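You operate a simulated robot arm through the tools that you are given. There is no shell and no other tool. Be economical: measure what you need, move in short steps, check, and stop when the job is done.

Carry out the task below with a simulated robot arm. There is one attempt and no reset: what you move stays moved.

TASK
Stack the carton that says "sleeves" from the top of the low table on top of the carton marked "clips".
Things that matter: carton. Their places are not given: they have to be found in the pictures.

It is judged by the outcome, as a careful person would: the job done as asked, and still so three seconds after it is handed in. It fails if anything else is knocked over, pushed out of place, dropped, spilled or broken.

THE ROBOT
A 7-joint arm with a two-finger parallel gripper, fixed in place. Base frame: the origin is at the foot of the arm, x ahead of it, y to its left, z up; the work surface is at about z = 0.66. Lengths are in m, angles in degrees, forces in N, time in s.
With the tool pointing down near the work surface it reaches from about 0.12 to 0.66 m from the base axis. Its first joint turns from -66.0 to 66.0 degrees. Payload 2.4 kg.
Tool frame: the origin (TCP) lies between the finger pads and is the grasp point; the fingertips stand 0.03 m ahead of it; z points along the fingers, y is the line along which they close. The gripper opens to 0.094 m. The fingers are 0.028 m wide and 0.01 m thick; the gripper's body (0.05 by 0.096 m) begins 0.055 m behind the TCP.
Orientation is that of the tool frame in the base frame, as a unit quaternion [x, y, z, w]. With the fingers straight down and closing along the base's y, the tool's x points along the base's -x, its y along +y and its z along -z.

THE INTERFACE
- The arm moves only by the tool send_rows. Its argument "series" is a list of rows, each an object (a shift or turn left out is 0, a gripper value left out holds the last) with "rot": the turn, a rotation vector about the base's x, y, z in degrees, a list of three; "translation": the shift along the base's x, y, z in mm, a list of three; "hand": the opening in per cent of the stroke, from 0 (shut) to 100 (fully open). In form: [{"rot": [rx, ry, rz], "translation": [dx, dy, dz], "hand": hand}, ...]. A call has 1 to 12 rows; each row shifts and turns the commanded pose from where the row before left it. A row lasts 0.2 s, in which the tool goes at most 0.05 m and 8.6 degrees; a call with a longer step from one row to the next is refused whole, and so is a gripper value outside its range. A pose out of reach is approached as far as the arm can. The call stops where the force on the tool passes 40 N (or 10 N more than at its start, if that is more) or the arm is blocked; 0.2 s more then pass. The fingers move at their own pace (about 0.153 m/s each) and stop on an object; they squeeze with about 22 N. The grip force told is the motor's: it shows also when the fingers shut on nothing. Time passes only in rows, and 0.2 s behind the last, so rows that do not move let the fingers close. It gives the time, the measured TCP pose, the force on the tool (base axes), the opening and the grip force at its end, in the units of the frame above (readings bear some noise), and new pictures: "show" is both (left out), scene, wrist or none.
- Cameras (640 x 400 px; columns grow to the right, rows downward): "scene" is fixed at [0.0204, 0.4692, 1.4336]; the picture's right is [-0.87, -0.50, 0.00], its down [-0.33, 0.58, -0.74] and it looks along [0.37, -0.65, -0.67] (base axes); focal length 371 px, centre (320, 200). "wrist" rides on the gripper at [-0.037, 0, -0.058] in the tool frame; the picture's right is [0.00, -1.00, 0.00], its down [0.97, 0.00, -0.24] and it looks along [0.24, 0.00, 0.97] (tool axes); focal length 218 px, centre (320, 200).
- locate(camera, pixels): for up to 12 pixels [column, row] of the newest picture of that camera ("zoom" is the newest enlarged one), the place [x, y, z] in the base frame of the surface seen there, good to about 0.003 m. No time passes.
- inspect(camera, box): a new picture of the part [left, top, right, bottom] of that camera's present view, enlarged. No time passes.
- sign_off(): hands the job in; it is judged then, once.

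Work in short steps. Measure before you move; look again where a grasp or a placing could have gone wrong, and mend it. You have 60 turns and 120 pictures in all, the two below and enlarged ones among them. Open the gripper and draw the arm clear of the work before you hand the job in, unless the task says otherwise; then end with one line.

The tools are called after "Emit:" as a command line: name --argument value ..., lists and objects as JSON in quotes. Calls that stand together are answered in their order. send_rows: Moves the arm, as the interface text tells. Its arguments: {"type":"object","properties":{"series":{"type":"array","items":{"type":"object","properties":{"rot":{"type":"array","items":{"type":"number"}},"translation":{"type":"array","items":{"type":"number"}},"hand":{"type":"number"}}}},"show":{"type":"string","enum":["both","scene","wrist","none"]}},"required":["series"]} The other tools are called the same way: locate (camera, pixels) gives the place of the surface under pixels of a picture; inspect (camera, box) takes an enlarged picture of a part of a camera's view; sign_off () hands the job in.

At the start:

```text
clock: 0.0
tool_pos: [0.4342, -0.0446, 0.9245]
tcp_rot: [0.0, 1.0, -0.001, 0.0]
ft_force: [0.6, -0.2, -0.5]
finger_gap: 0.0937
finger_force: 0.1
```

scene: 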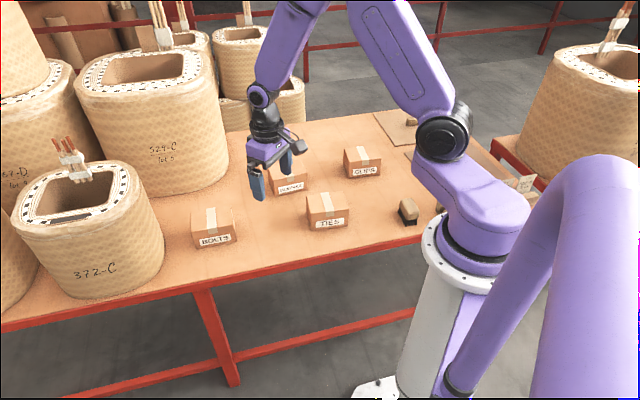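
wrist: 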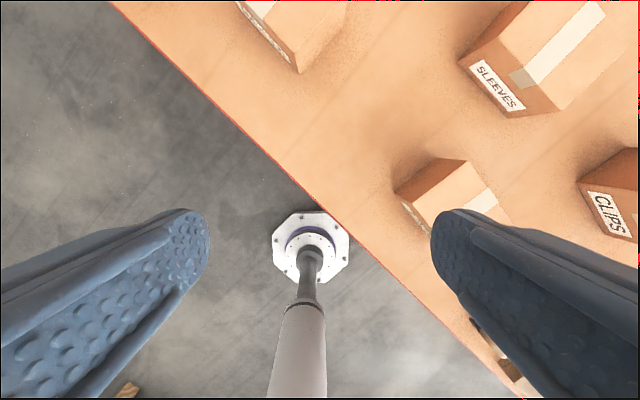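

The scene shows cartons at about (290,180), (362,160), (327,210) and (213,227). I'll enlarge that area to read the labels.

Emit:
inspect --camera "scene" --box '[180, 120, 440, 260]'

Emit:
inspect --camera "wrist" --box '[380, 0, 640, 260]'

```text
2.46 times, centred on (310, 190) of scene
```

zoom: 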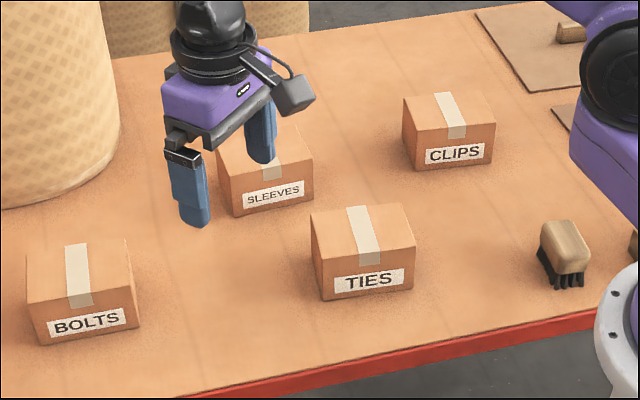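

```text
1.54 times, centred on (510, 130) of wrist
```

zoom: 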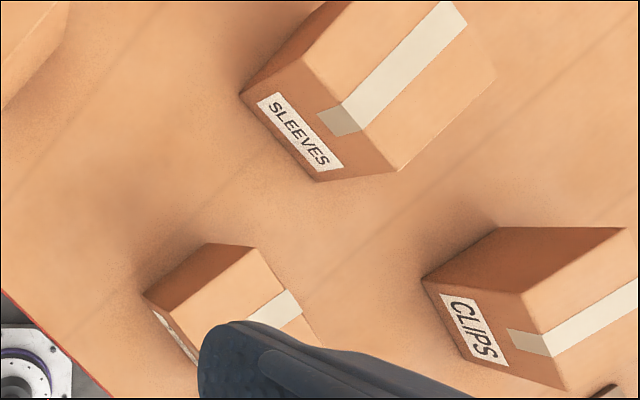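

SLEEVES and CLIPS are both identified. I'll measure the corners of their tops in the wrist zoom.

Emit:
locate --camera "zoom" --pixels '[[304, 56], [364, 126], [396, 167], [493, 75], [355, 5], [400, 70], [319, 181], [243, 92], [524, 296], [622, 232], [567, 384], [425, 280]]'

Emit:
locate --camera "scene" --pixels '[[346, 168], [380, 167], [344, 158], [371, 155], [363, 160], [347, 187], [381, 184], [347, 207], [310, 213]]'

```text
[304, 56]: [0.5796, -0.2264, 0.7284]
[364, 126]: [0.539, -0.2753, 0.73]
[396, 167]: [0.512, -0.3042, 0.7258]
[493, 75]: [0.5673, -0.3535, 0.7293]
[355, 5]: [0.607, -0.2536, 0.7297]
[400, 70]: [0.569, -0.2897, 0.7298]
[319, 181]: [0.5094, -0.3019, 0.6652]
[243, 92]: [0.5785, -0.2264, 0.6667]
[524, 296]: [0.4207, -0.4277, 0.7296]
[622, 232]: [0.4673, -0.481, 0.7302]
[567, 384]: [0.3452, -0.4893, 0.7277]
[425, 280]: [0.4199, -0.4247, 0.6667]
```

```text
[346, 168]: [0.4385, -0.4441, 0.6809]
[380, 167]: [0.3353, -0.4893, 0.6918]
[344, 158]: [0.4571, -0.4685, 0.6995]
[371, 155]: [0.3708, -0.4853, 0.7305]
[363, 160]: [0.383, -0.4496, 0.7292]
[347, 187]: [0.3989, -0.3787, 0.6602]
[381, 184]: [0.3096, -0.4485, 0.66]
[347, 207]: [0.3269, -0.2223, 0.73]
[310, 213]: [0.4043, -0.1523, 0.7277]
```

The sleeves carton is about 0.103 × 0.074 × 0.07 m, so I'll grip it across the 0.074 side, closing at about -41°. Its centre is near (0.573,-0.290); the clips centre is near (0.406,-0.487). Next I'll check how close the large drums are.

Emit:
locate --camera "scene" --pixels '[[225, 150], [205, 60], [200, 190], [228, 120], [255, 115], [300, 90], [275, 100], [160, 220]]'

Emit:
send_rows --series '[{"translation": [8, -30, 0], "rot": [0, 0, 6.08]}, {"translation": [8, -30, 0], "rot": [0, 0, 6.08]}, {"translation": [8, -30, 0], "rot": [0, 0, 6.08]}, {"translation": [8, -30, 0], "rot": [0, 0, 6.08]}]' --show "both"

```text
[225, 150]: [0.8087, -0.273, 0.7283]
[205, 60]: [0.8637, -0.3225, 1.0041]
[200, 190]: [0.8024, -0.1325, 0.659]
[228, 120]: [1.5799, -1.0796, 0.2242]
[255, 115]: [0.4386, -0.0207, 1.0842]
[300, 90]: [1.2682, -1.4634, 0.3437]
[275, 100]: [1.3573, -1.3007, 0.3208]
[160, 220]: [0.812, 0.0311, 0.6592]
```

```text
clock: 1.0
tool_pos: [0.4664, -0.1661, 0.9254]
tcp_rot: [-0.212, 0.977, 0.0, 0.0]
ft_force: [0.8, -0.1, 0.4]
finger_gap: 0.094
finger_force: 0.2
```

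scene: 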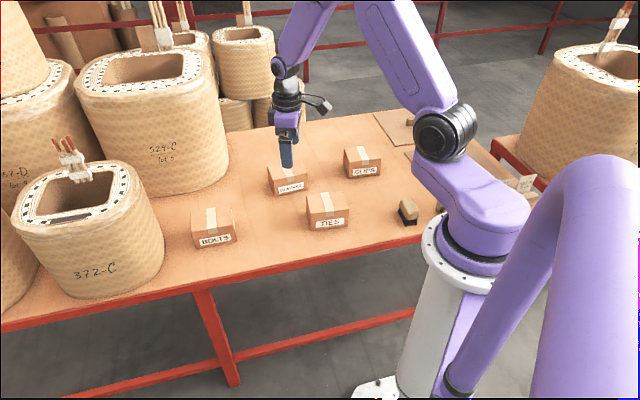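
wrist: 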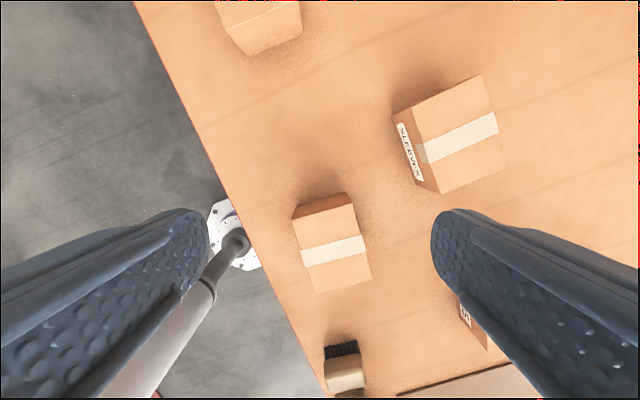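

The drums stand beyond x = 0.80, so the way is clear. I'll continue to above the sleeves carton.

Emit:
send_rows --series '[{"translation": [21.4, -25, -15], "rot": [0, 0, 6.08]}, {"translation": [21.4, -25, -15], "rot": [0, 0, 6.08]}, {"translation": [21.4, -25, -15], "rot": [0, 0, 6.08]}, {"translation": [21.4, -25, -15], "rot": [0, 0, 6.0]}, {"translation": [21.4, -25, -15]}]'

```text
clock: 2.2
tool_pos: [0.5728, -0.2892, 0.8467]
tcp_rot: [-0.412, 0.911, 0.001, -0.001]
ft_force: [0.0, 0.0, 1.3]
finger_gap: 0.0942
finger_force: 0.0
```

scene: 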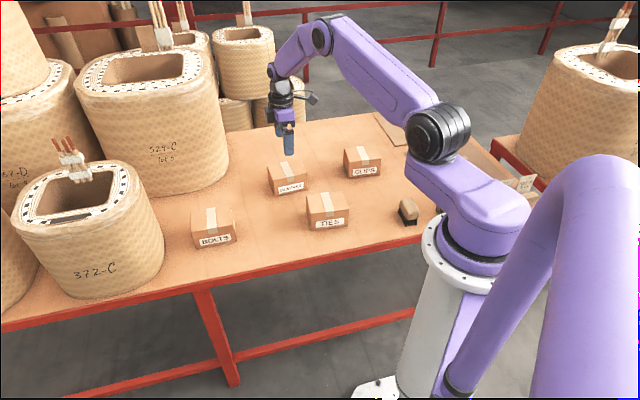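
wrist: 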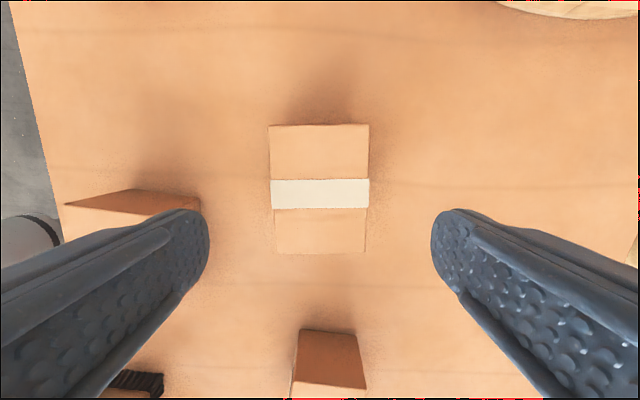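

The carton is centred between the fingers at about (320,190). I'll check its corners before going down.

Emit:
locate --camera "wrist" --pixels '[[271, 129], [367, 127], [276, 250], [364, 250], [272, 193], [367, 193]]'

```text
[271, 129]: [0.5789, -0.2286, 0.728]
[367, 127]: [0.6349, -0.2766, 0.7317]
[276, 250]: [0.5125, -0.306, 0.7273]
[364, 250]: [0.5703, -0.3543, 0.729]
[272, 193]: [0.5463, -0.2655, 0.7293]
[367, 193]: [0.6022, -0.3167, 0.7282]
```

The centre is (0.574,-0.291) and the alignment is within 1°. I'll go down to z = 0.703 and close the fingers.

Emit:
send_rows --series '[{"translation": [1, -2, -30]}, {"translation": [0, 0, -30]}, {"translation": [0, 0, -30]}, {"translation": [0, 0, -24]}, {"translation": [0, 0, -15]}, {"translation": [0, 0, -15]}, {}, {"hand": 0}, {}, {}]'

```text
clock: 4.4
tool_pos: [0.5733, -0.2917, 0.7062]
tcp_rot: [-0.411, 0.911, 0.0, -0.001]
ft_force: [0.2, 0.6, 0.1]
finger_gap: 0.0841
finger_force: 21.9
```

scene: 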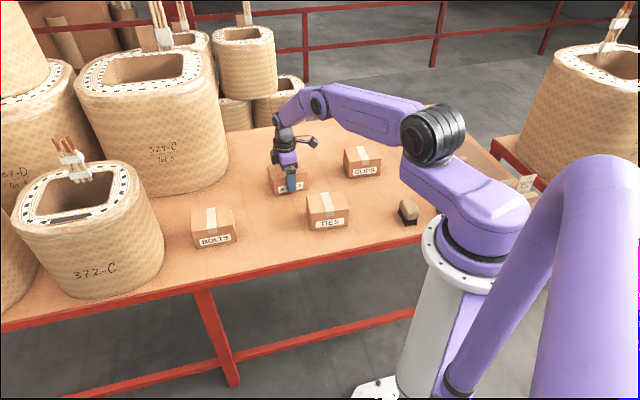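
wrist: 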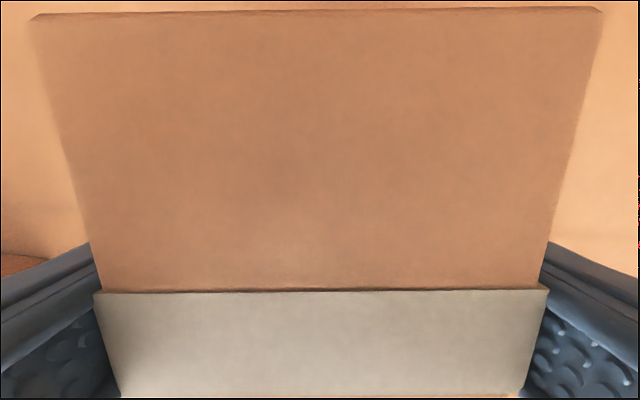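

The fingers hold the carton with a 0.084 m gap at 22 N. I'll lift straight up.

Emit:
send_rows --series '[{"translation": [0, 0, 10]}, {"translation": [0, 0, 20]}, {"translation": [0, 0, 25]}, {"translation": [0, 0, 25]}, {"translation": [0, 0, 25]}, {"translation": [0, 0, 20]}, {"translation": [0, 0, 10]}]'

```text
clock: 6.0
tool_pos: [0.5741, -0.2909, 0.839]
tcp_rot: [-0.411, 0.911, 0.001, 0.0]
ft_force: [0.5, -0.5, -1.1]
finger_gap: 0.0796
finger_force: 22.0
```

scene: 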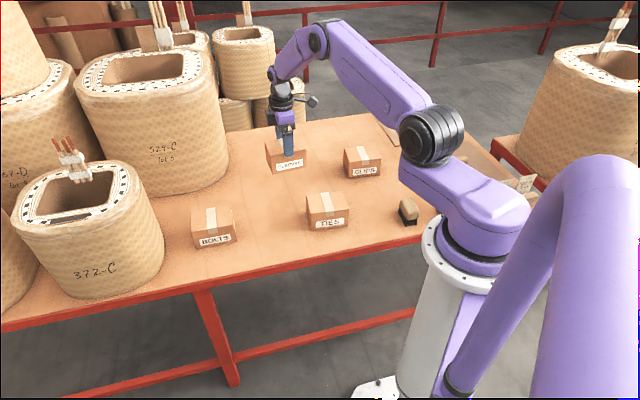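
wrist: 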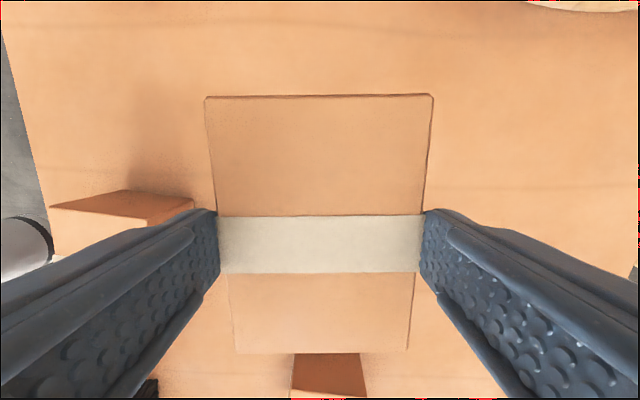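

The carton looks lower relative to the gripper than at the grasp, and the gap has narrowed, so it may be slipping. I'll measure.

Emit:
locate --camera "wrist" --pixels '[[215, 105], [425, 105], [240, 345], [400, 345], [320, 150], [320, 245]]'

Emit:
inspect --camera "scene" --box '[220, 90, 400, 210]'

```text
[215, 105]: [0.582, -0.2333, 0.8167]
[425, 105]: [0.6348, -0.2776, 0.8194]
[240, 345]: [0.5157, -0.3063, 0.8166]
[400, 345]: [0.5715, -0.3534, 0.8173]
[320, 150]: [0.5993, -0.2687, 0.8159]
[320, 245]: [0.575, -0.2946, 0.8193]
```

```text
3.33 times, centred on (310, 150) of scene
```

zoom: 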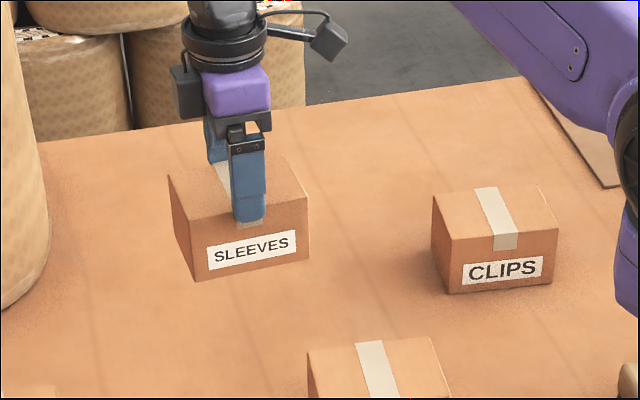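

The carton has slipped about 46 mm down in the grip: its top is at 0.817 with the TCP at 0.839. I'll set it straight back on the table before it falls.

Emit:
send_rows --series '[{"translation": [0, 0, -20]}, {"translation": [0, 0, -30]}, {"translation": [0, 0, -25]}, {"translation": [0, 0, -10]}]'

```text
clock: 7.0
tool_pos: [0.5771, -0.2909, 0.7549]
tcp_rot: [-0.412, 0.911, 0.0, 0.0]
ft_force: [-0.7, -0.4, -0.5]
finger_gap: 0.0795
finger_force: 21.4
```

scene: 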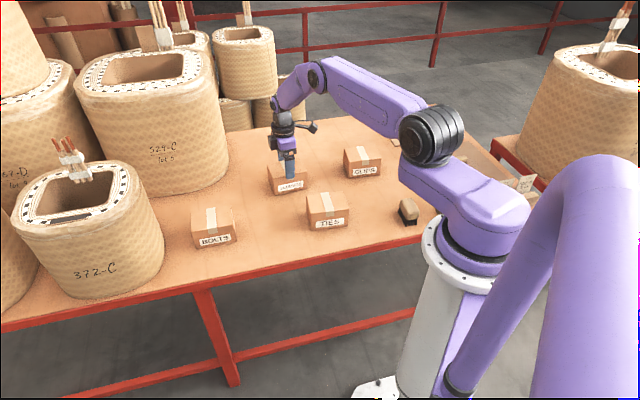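
wrist: 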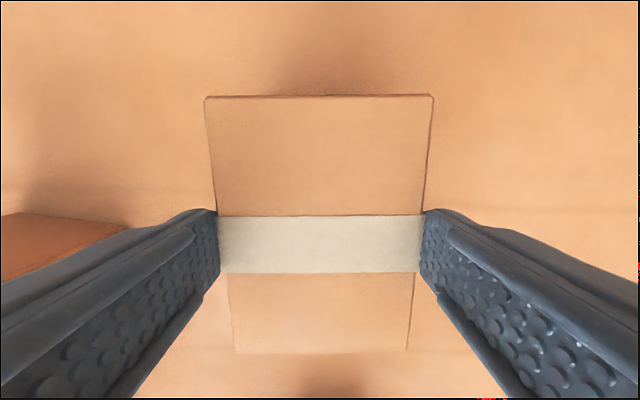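

The carton is not slipping any more: the picture matches the last one, and it is back at about table level. The pads probably slid on the lower label, so I'll release, regrip higher with the tips just above the label, and wait longer for a firm hold.

Emit:
send_rows --series '[{"translation": [0, 0, -3]}, {"hand": 100}, {}, {}]'

```text
clock: 8.0
tool_pos: [0.5751, -0.2917, 0.7525]
tcp_rot: [-0.412, 0.911, 0.001, 0.0]
ft_force: [0.3, 0.1, -0.3]
finger_gap: 0.094
finger_force: 0.2
```

scene: 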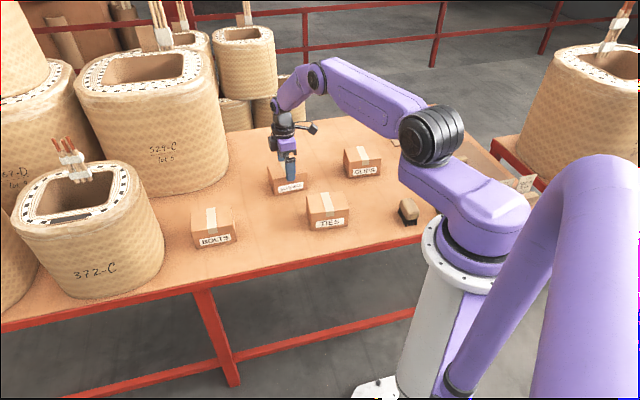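
wrist: 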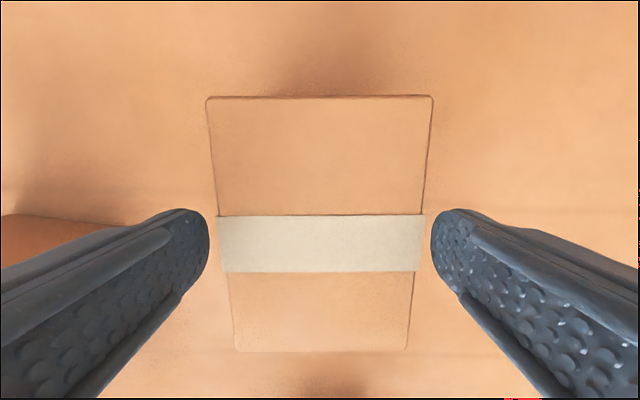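

Emit:
inspect --camera "scene" --box '[250, 135, 330, 205]'

Emit:
locate --camera "wrist" --pixels '[[215, 105], [425, 105], [240, 345], [400, 345], [320, 245]]'

```text
5.71 times, centred on (290, 170) of scene
```

zoom: 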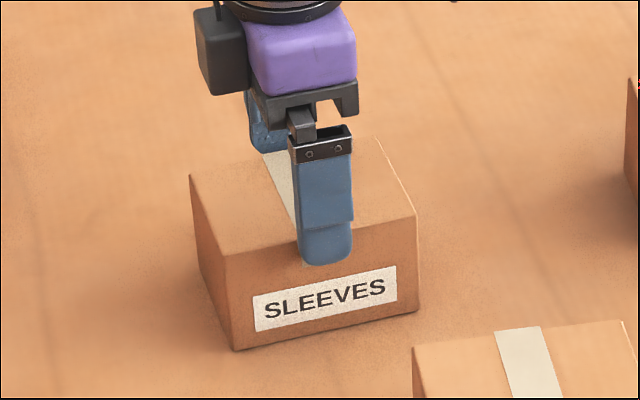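

```text
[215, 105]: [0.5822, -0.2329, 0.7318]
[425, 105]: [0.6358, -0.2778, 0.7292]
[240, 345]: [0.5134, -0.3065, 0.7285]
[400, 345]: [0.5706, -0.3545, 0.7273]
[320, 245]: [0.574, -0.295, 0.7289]
```

The carton sits at z ≈ 0.729 and the label starts about 30 mm below its top. I'll go down 20 mm, grip, and then do a small test lift.

Emit:
send_rows --series '[{"translation": [0, 0, -10]}, {"translation": [0, 0, -10]}, {}, {"hand": 0}, {}, {}, {}, {}, {}, {}]'

Emit:
send_rows --series '[{"translation": [0, 0, 4]}, {"translation": [0, 0, 6]}, {"translation": [0, 0, 8]}, {"translation": [0, 0, 8]}, {"translation": [0, 0, 4]}, {}]'

```text
clock: 10.2
tool_pos: [0.5744, -0.2914, 0.7314]
tcp_rot: [-0.411, 0.912, 0.0, -0.001]
ft_force: [0.6, 0.0, -0.6]
finger_gap: 0.0844
finger_force: 21.8
```

scene: 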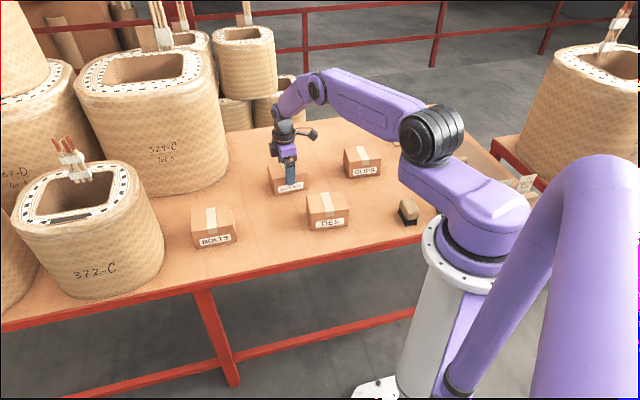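
wrist: 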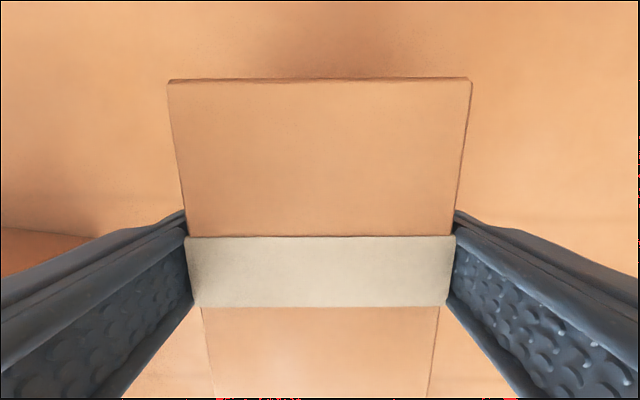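

```text
clock: 11.6
tool_pos: [0.5738, -0.292, 0.7622]
tcp_rot: [-0.412, 0.911, 0.0, 0.001]
ft_force: [-0.4, 0.5, -0.9]
finger_gap: 0.084
finger_force: 22.0
```

scene: 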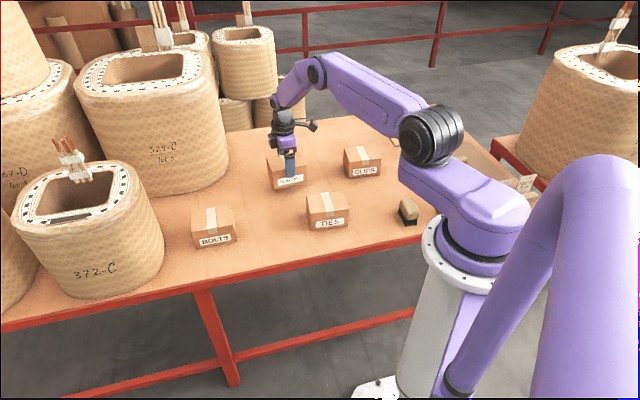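
wrist: 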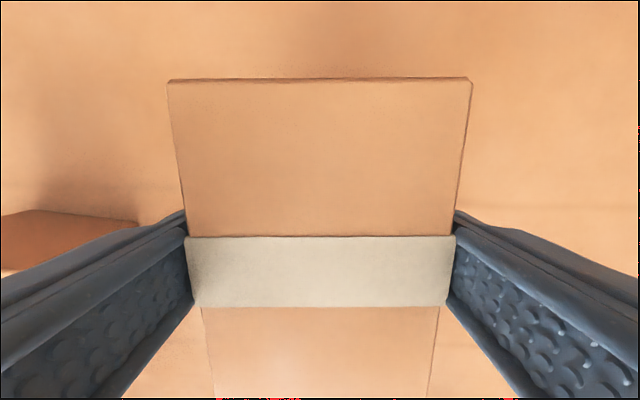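

There's no slip this time: the wrist picture is identical after a 30 mm lift. I'll raise it gently above stacking height.

Emit:
send_rows --series '[{"translation": [0, 0, 4]}, {"translation": [0, 0, 8]}, {"translation": [0, 0, 12]}, {"translation": [0, 0, 14]}, {"translation": [0, 0, 14]}, {"translation": [0, 0, 12]}, {"translation": [0, 0, 8]}, {"translation": [0, 0, 4]}, {}]'

```text
clock: 13.6
tool_pos: [0.574, -0.2928, 0.8374]
tcp_rot: [-0.412, 0.911, 0.0, 0.001]
ft_force: [-0.7, -1.3, -1.4]
finger_gap: 0.0843
finger_force: 22.0
```

scene: 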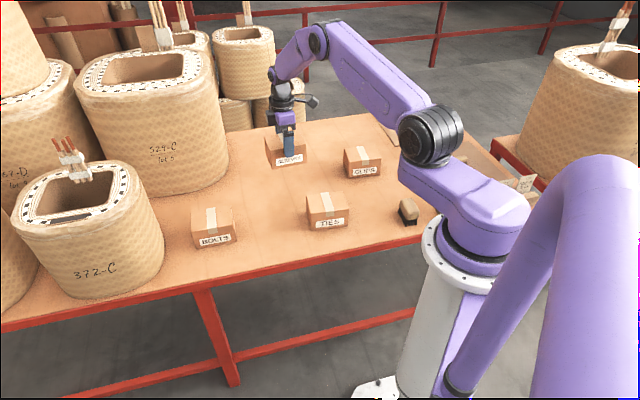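
wrist: 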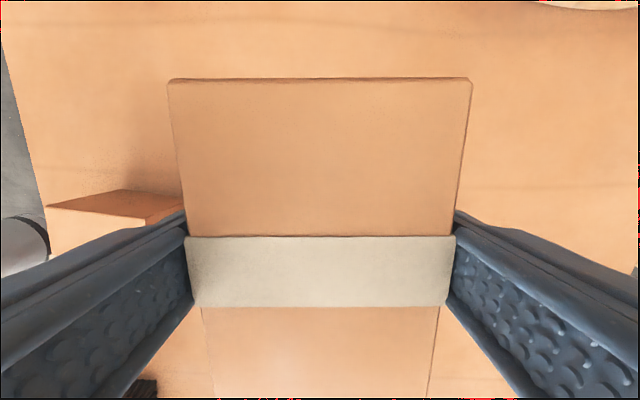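

It's holding. I'll measure the CLIPS top accurately from a zoom before moving across.

Emit:
inspect --camera "scene" --box '[330, 135, 395, 190]'

```text
7.27 times, centred on (362, 162) of scene
```

zoom: 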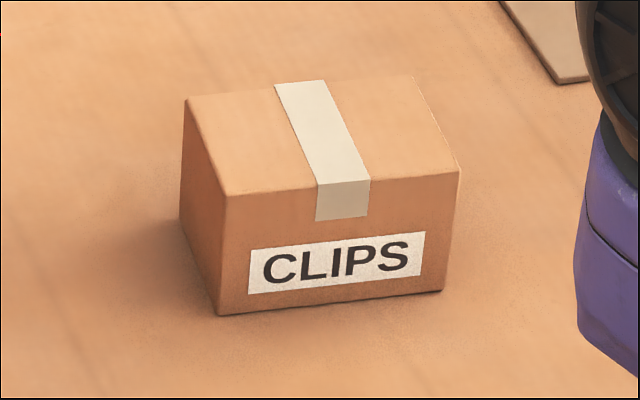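

Emit:
locate --camera "zoom" --pixels '[[189, 101], [228, 193], [456, 168], [409, 79], [275, 86], [323, 83], [318, 183], [368, 180], [220, 312], [440, 290]]'

```text
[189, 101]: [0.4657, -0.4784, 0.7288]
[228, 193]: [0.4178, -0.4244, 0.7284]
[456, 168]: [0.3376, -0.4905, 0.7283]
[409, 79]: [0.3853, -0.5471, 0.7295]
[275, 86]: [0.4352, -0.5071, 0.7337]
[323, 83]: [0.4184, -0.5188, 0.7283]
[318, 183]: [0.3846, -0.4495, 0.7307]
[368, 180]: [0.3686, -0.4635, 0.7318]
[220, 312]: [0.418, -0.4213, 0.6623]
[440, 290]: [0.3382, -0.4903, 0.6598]
```

The clips centre is (0.4016,-0.4851) with its long side at 40°, so I need a shift of (-172,-193) mm and a turn of about -9°. I'll move across smoothly at this height.

Emit:
send_rows --series '[{"translation": [-5.2, -5.8, 0], "rot": [0, 0, -0.75]}, {"translation": [-10.3, -11.6, 0], "rot": [0, 0, -0.75]}, {"translation": [-15.5, -17.3, 0], "rot": [0, 0, -0.75]}, {"translation": [-19, -21.2, 0], "rot": [0, 0, -0.75]}, {"translation": [-20.7, -23.1, 0], "rot": [0, 0, -0.75]}, {"translation": [-20.7, -23.1, 0], "rot": [0, 0, -0.75]}, {"translation": [-20.7, -23.1, 0], "rot": [0, 0, -0.75]}, {"translation": [-19, -21.2, 0], "rot": [0, 0, -0.75]}, {"translation": [-15.5, -17.3, 0], "rot": [0, 0, -0.75]}, {"translation": [-12, -13.5, 0], "rot": [0, 0, -0.75]}, {"translation": [-8.6, -9.6, 0], "rot": [0, 0, -0.75]}, {"translation": [-5.2, -5.8, 0], "rot": [0, 0, -0.75]}]'

```text
clock: 16.2
tool_pos: [0.4029, -0.4839, 0.8374]
tcp_rot: [-0.339, 0.941, 0.0, 0.0]
ft_force: [0.4, 0.4, -2.4]
finger_gap: 0.0841
finger_force: 22.5
```

scene: 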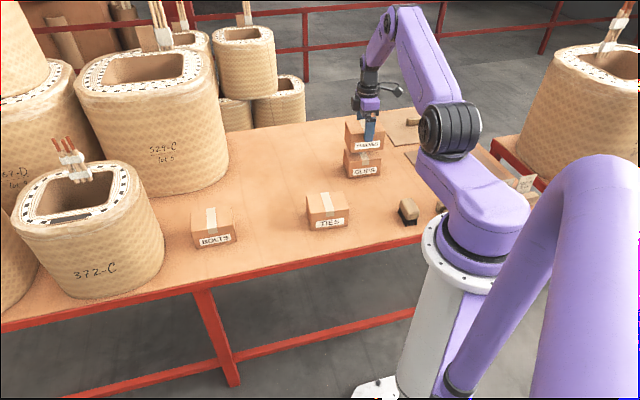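
wrist: 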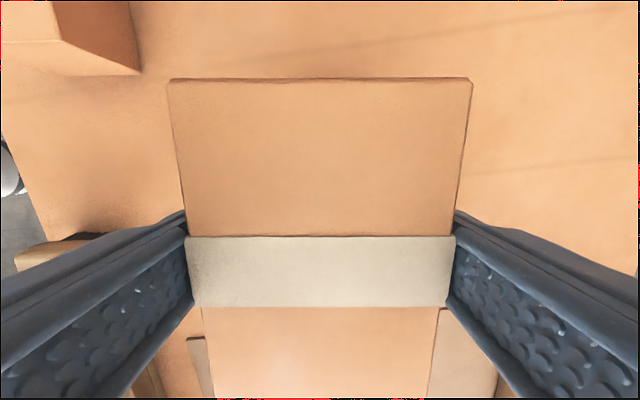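

It's above the clips. I'll lower it to just above contact (TCP about 0.803) and check the alignment in a zoom.

Emit:
send_rows --series '[{"translation": [-1, -1, -6]}, {"translation": [0, 0, -10]}, {"translation": [0, 0, -10]}, {"translation": [0, 0, -6]}, {}]' --show "none"

Emit:
inspect --camera "scene" --box '[320, 105, 410, 190]'

```text
clock: 17.4
tool_pos: [0.4011, -0.4851, 0.804]
tcp_rot: [-0.339, 0.941, 0.0, -0.001]
ft_force: [-0.5, 0.2, -0.4]
finger_gap: 0.0839
finger_force: 22.0
```

```text
4.71 times, centred on (365, 148) of scene
```

zoom: 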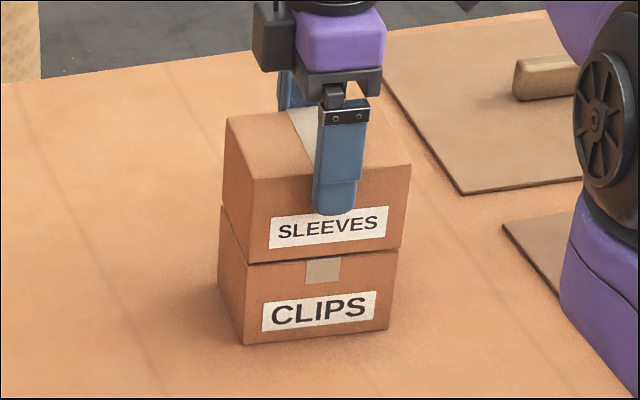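

The alignment is good and the gap left is tiny. I'll lower in small steps while watching the force.

Emit:
send_rows --series '[{"translation": [0, 0, -1.5]}, {"translation": [0, 0, -1.5]}, {"translation": [0, 0, -1]}, {}]' --show "none"

```text
clock: 18.4
tool_pos: [0.4034, -0.4847, 0.802]
tcp_rot: [-0.338, 0.941, 0.001, 0.0]
ft_force: [0.1, -0.1, -2.0]
finger_gap: 0.084
finger_force: 22.2
```

Emit:
send_rows --series '[{"translation": [0, 0, -1]}, {}]' --show "none"

Emit:
inspect --camera "scene" --box '[340, 135, 390, 175]'

```text
clock: 19.0
tool_pos: [0.4016, -0.4848, 0.8017]
tcp_rot: [-0.339, 0.941, -0.001, 0.0]
ft_force: [-2.1, 3.8, 13.7]
finger_gap: 0.0841
finger_force: 22.3
```

```text
10.00 times, centred on (365, 155) of scene
```

zoom: 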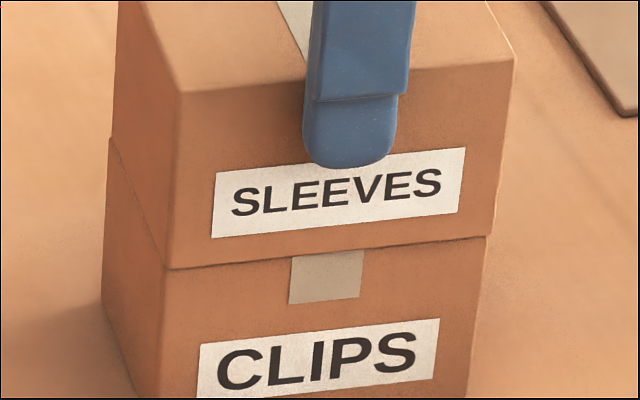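

The force is 13.7 N, so the carton is seated. I'll open the fingers, then rise straight up.

Emit:
send_rows --series '[{"hand": 100}, {}, {}, {"translation": [0, 0, 8]}, {"translation": [0, 0, 15]}, {"translation": [0, 0, 20]}, {"translation": [0, 0, 30]}, {"translation": [0, 0, 30]}, {"translation": [0, 0, 30]}]'

```text
clock: 21.0
tool_pos: [0.4017, -0.4851, 0.9349]
tcp_rot: [-0.339, 0.941, 0.0, 0.0]
ft_force: [0.0, 0.6, -0.8]
finger_gap: 0.094
finger_force: 0.0
```

scene: 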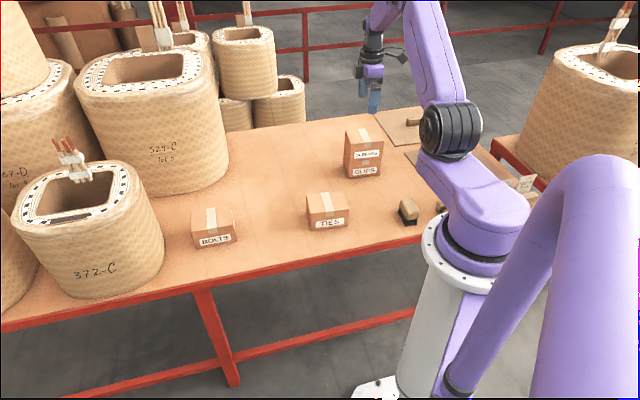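
wrist: 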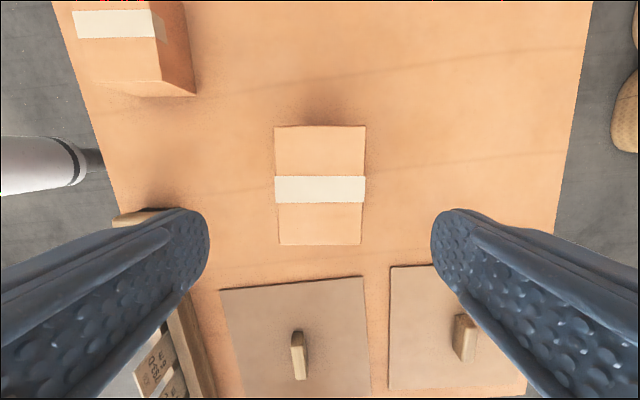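

The stack stands squarely. I'll draw the arm aside and take a last look.

Emit:
send_rows --series '[{"translation": [5, 25, 10]}, {"translation": [5, 30, 5]}, {"translation": [5, 30, 0]}, {"translation": [5, 30, 0]}, {"translation": [5, 30, 0]}]' --show "none"

Emit:
inspect --camera "scene" --box '[280, 100, 440, 220]'

```text
clock: 22.2
tool_pos: [0.4269, -0.3388, 0.9488]
tcp_rot: [-0.339, 0.941, 0.0, 0.0]
ft_force: [-0.5, 1.2, 0.9]
finger_gap: 0.094
finger_force: 0.0
```

```text
3.33 times, centred on (360, 160) of scene
```

zoom: 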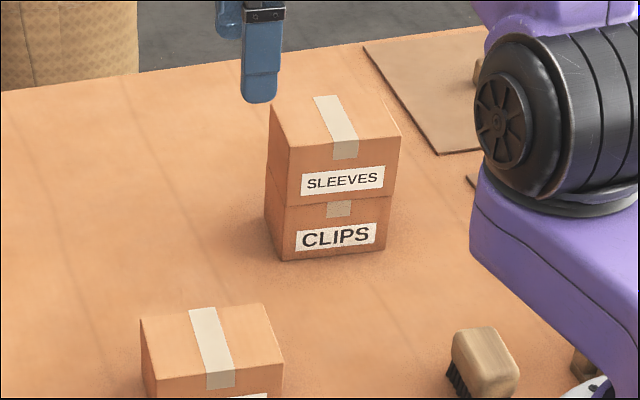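

SLEEVES sits squarely on CLIPS and the arm is clear, so I'm handing it in.

Emit:
sign_off

```text
The job is handed in.
```

The "sleeves" carton is stacked squarely on the "clips" carton, nothing else on the table was touched, and the arm is clear; it slipped in the first grip, so I set it back on the table and regripped it before stacking.
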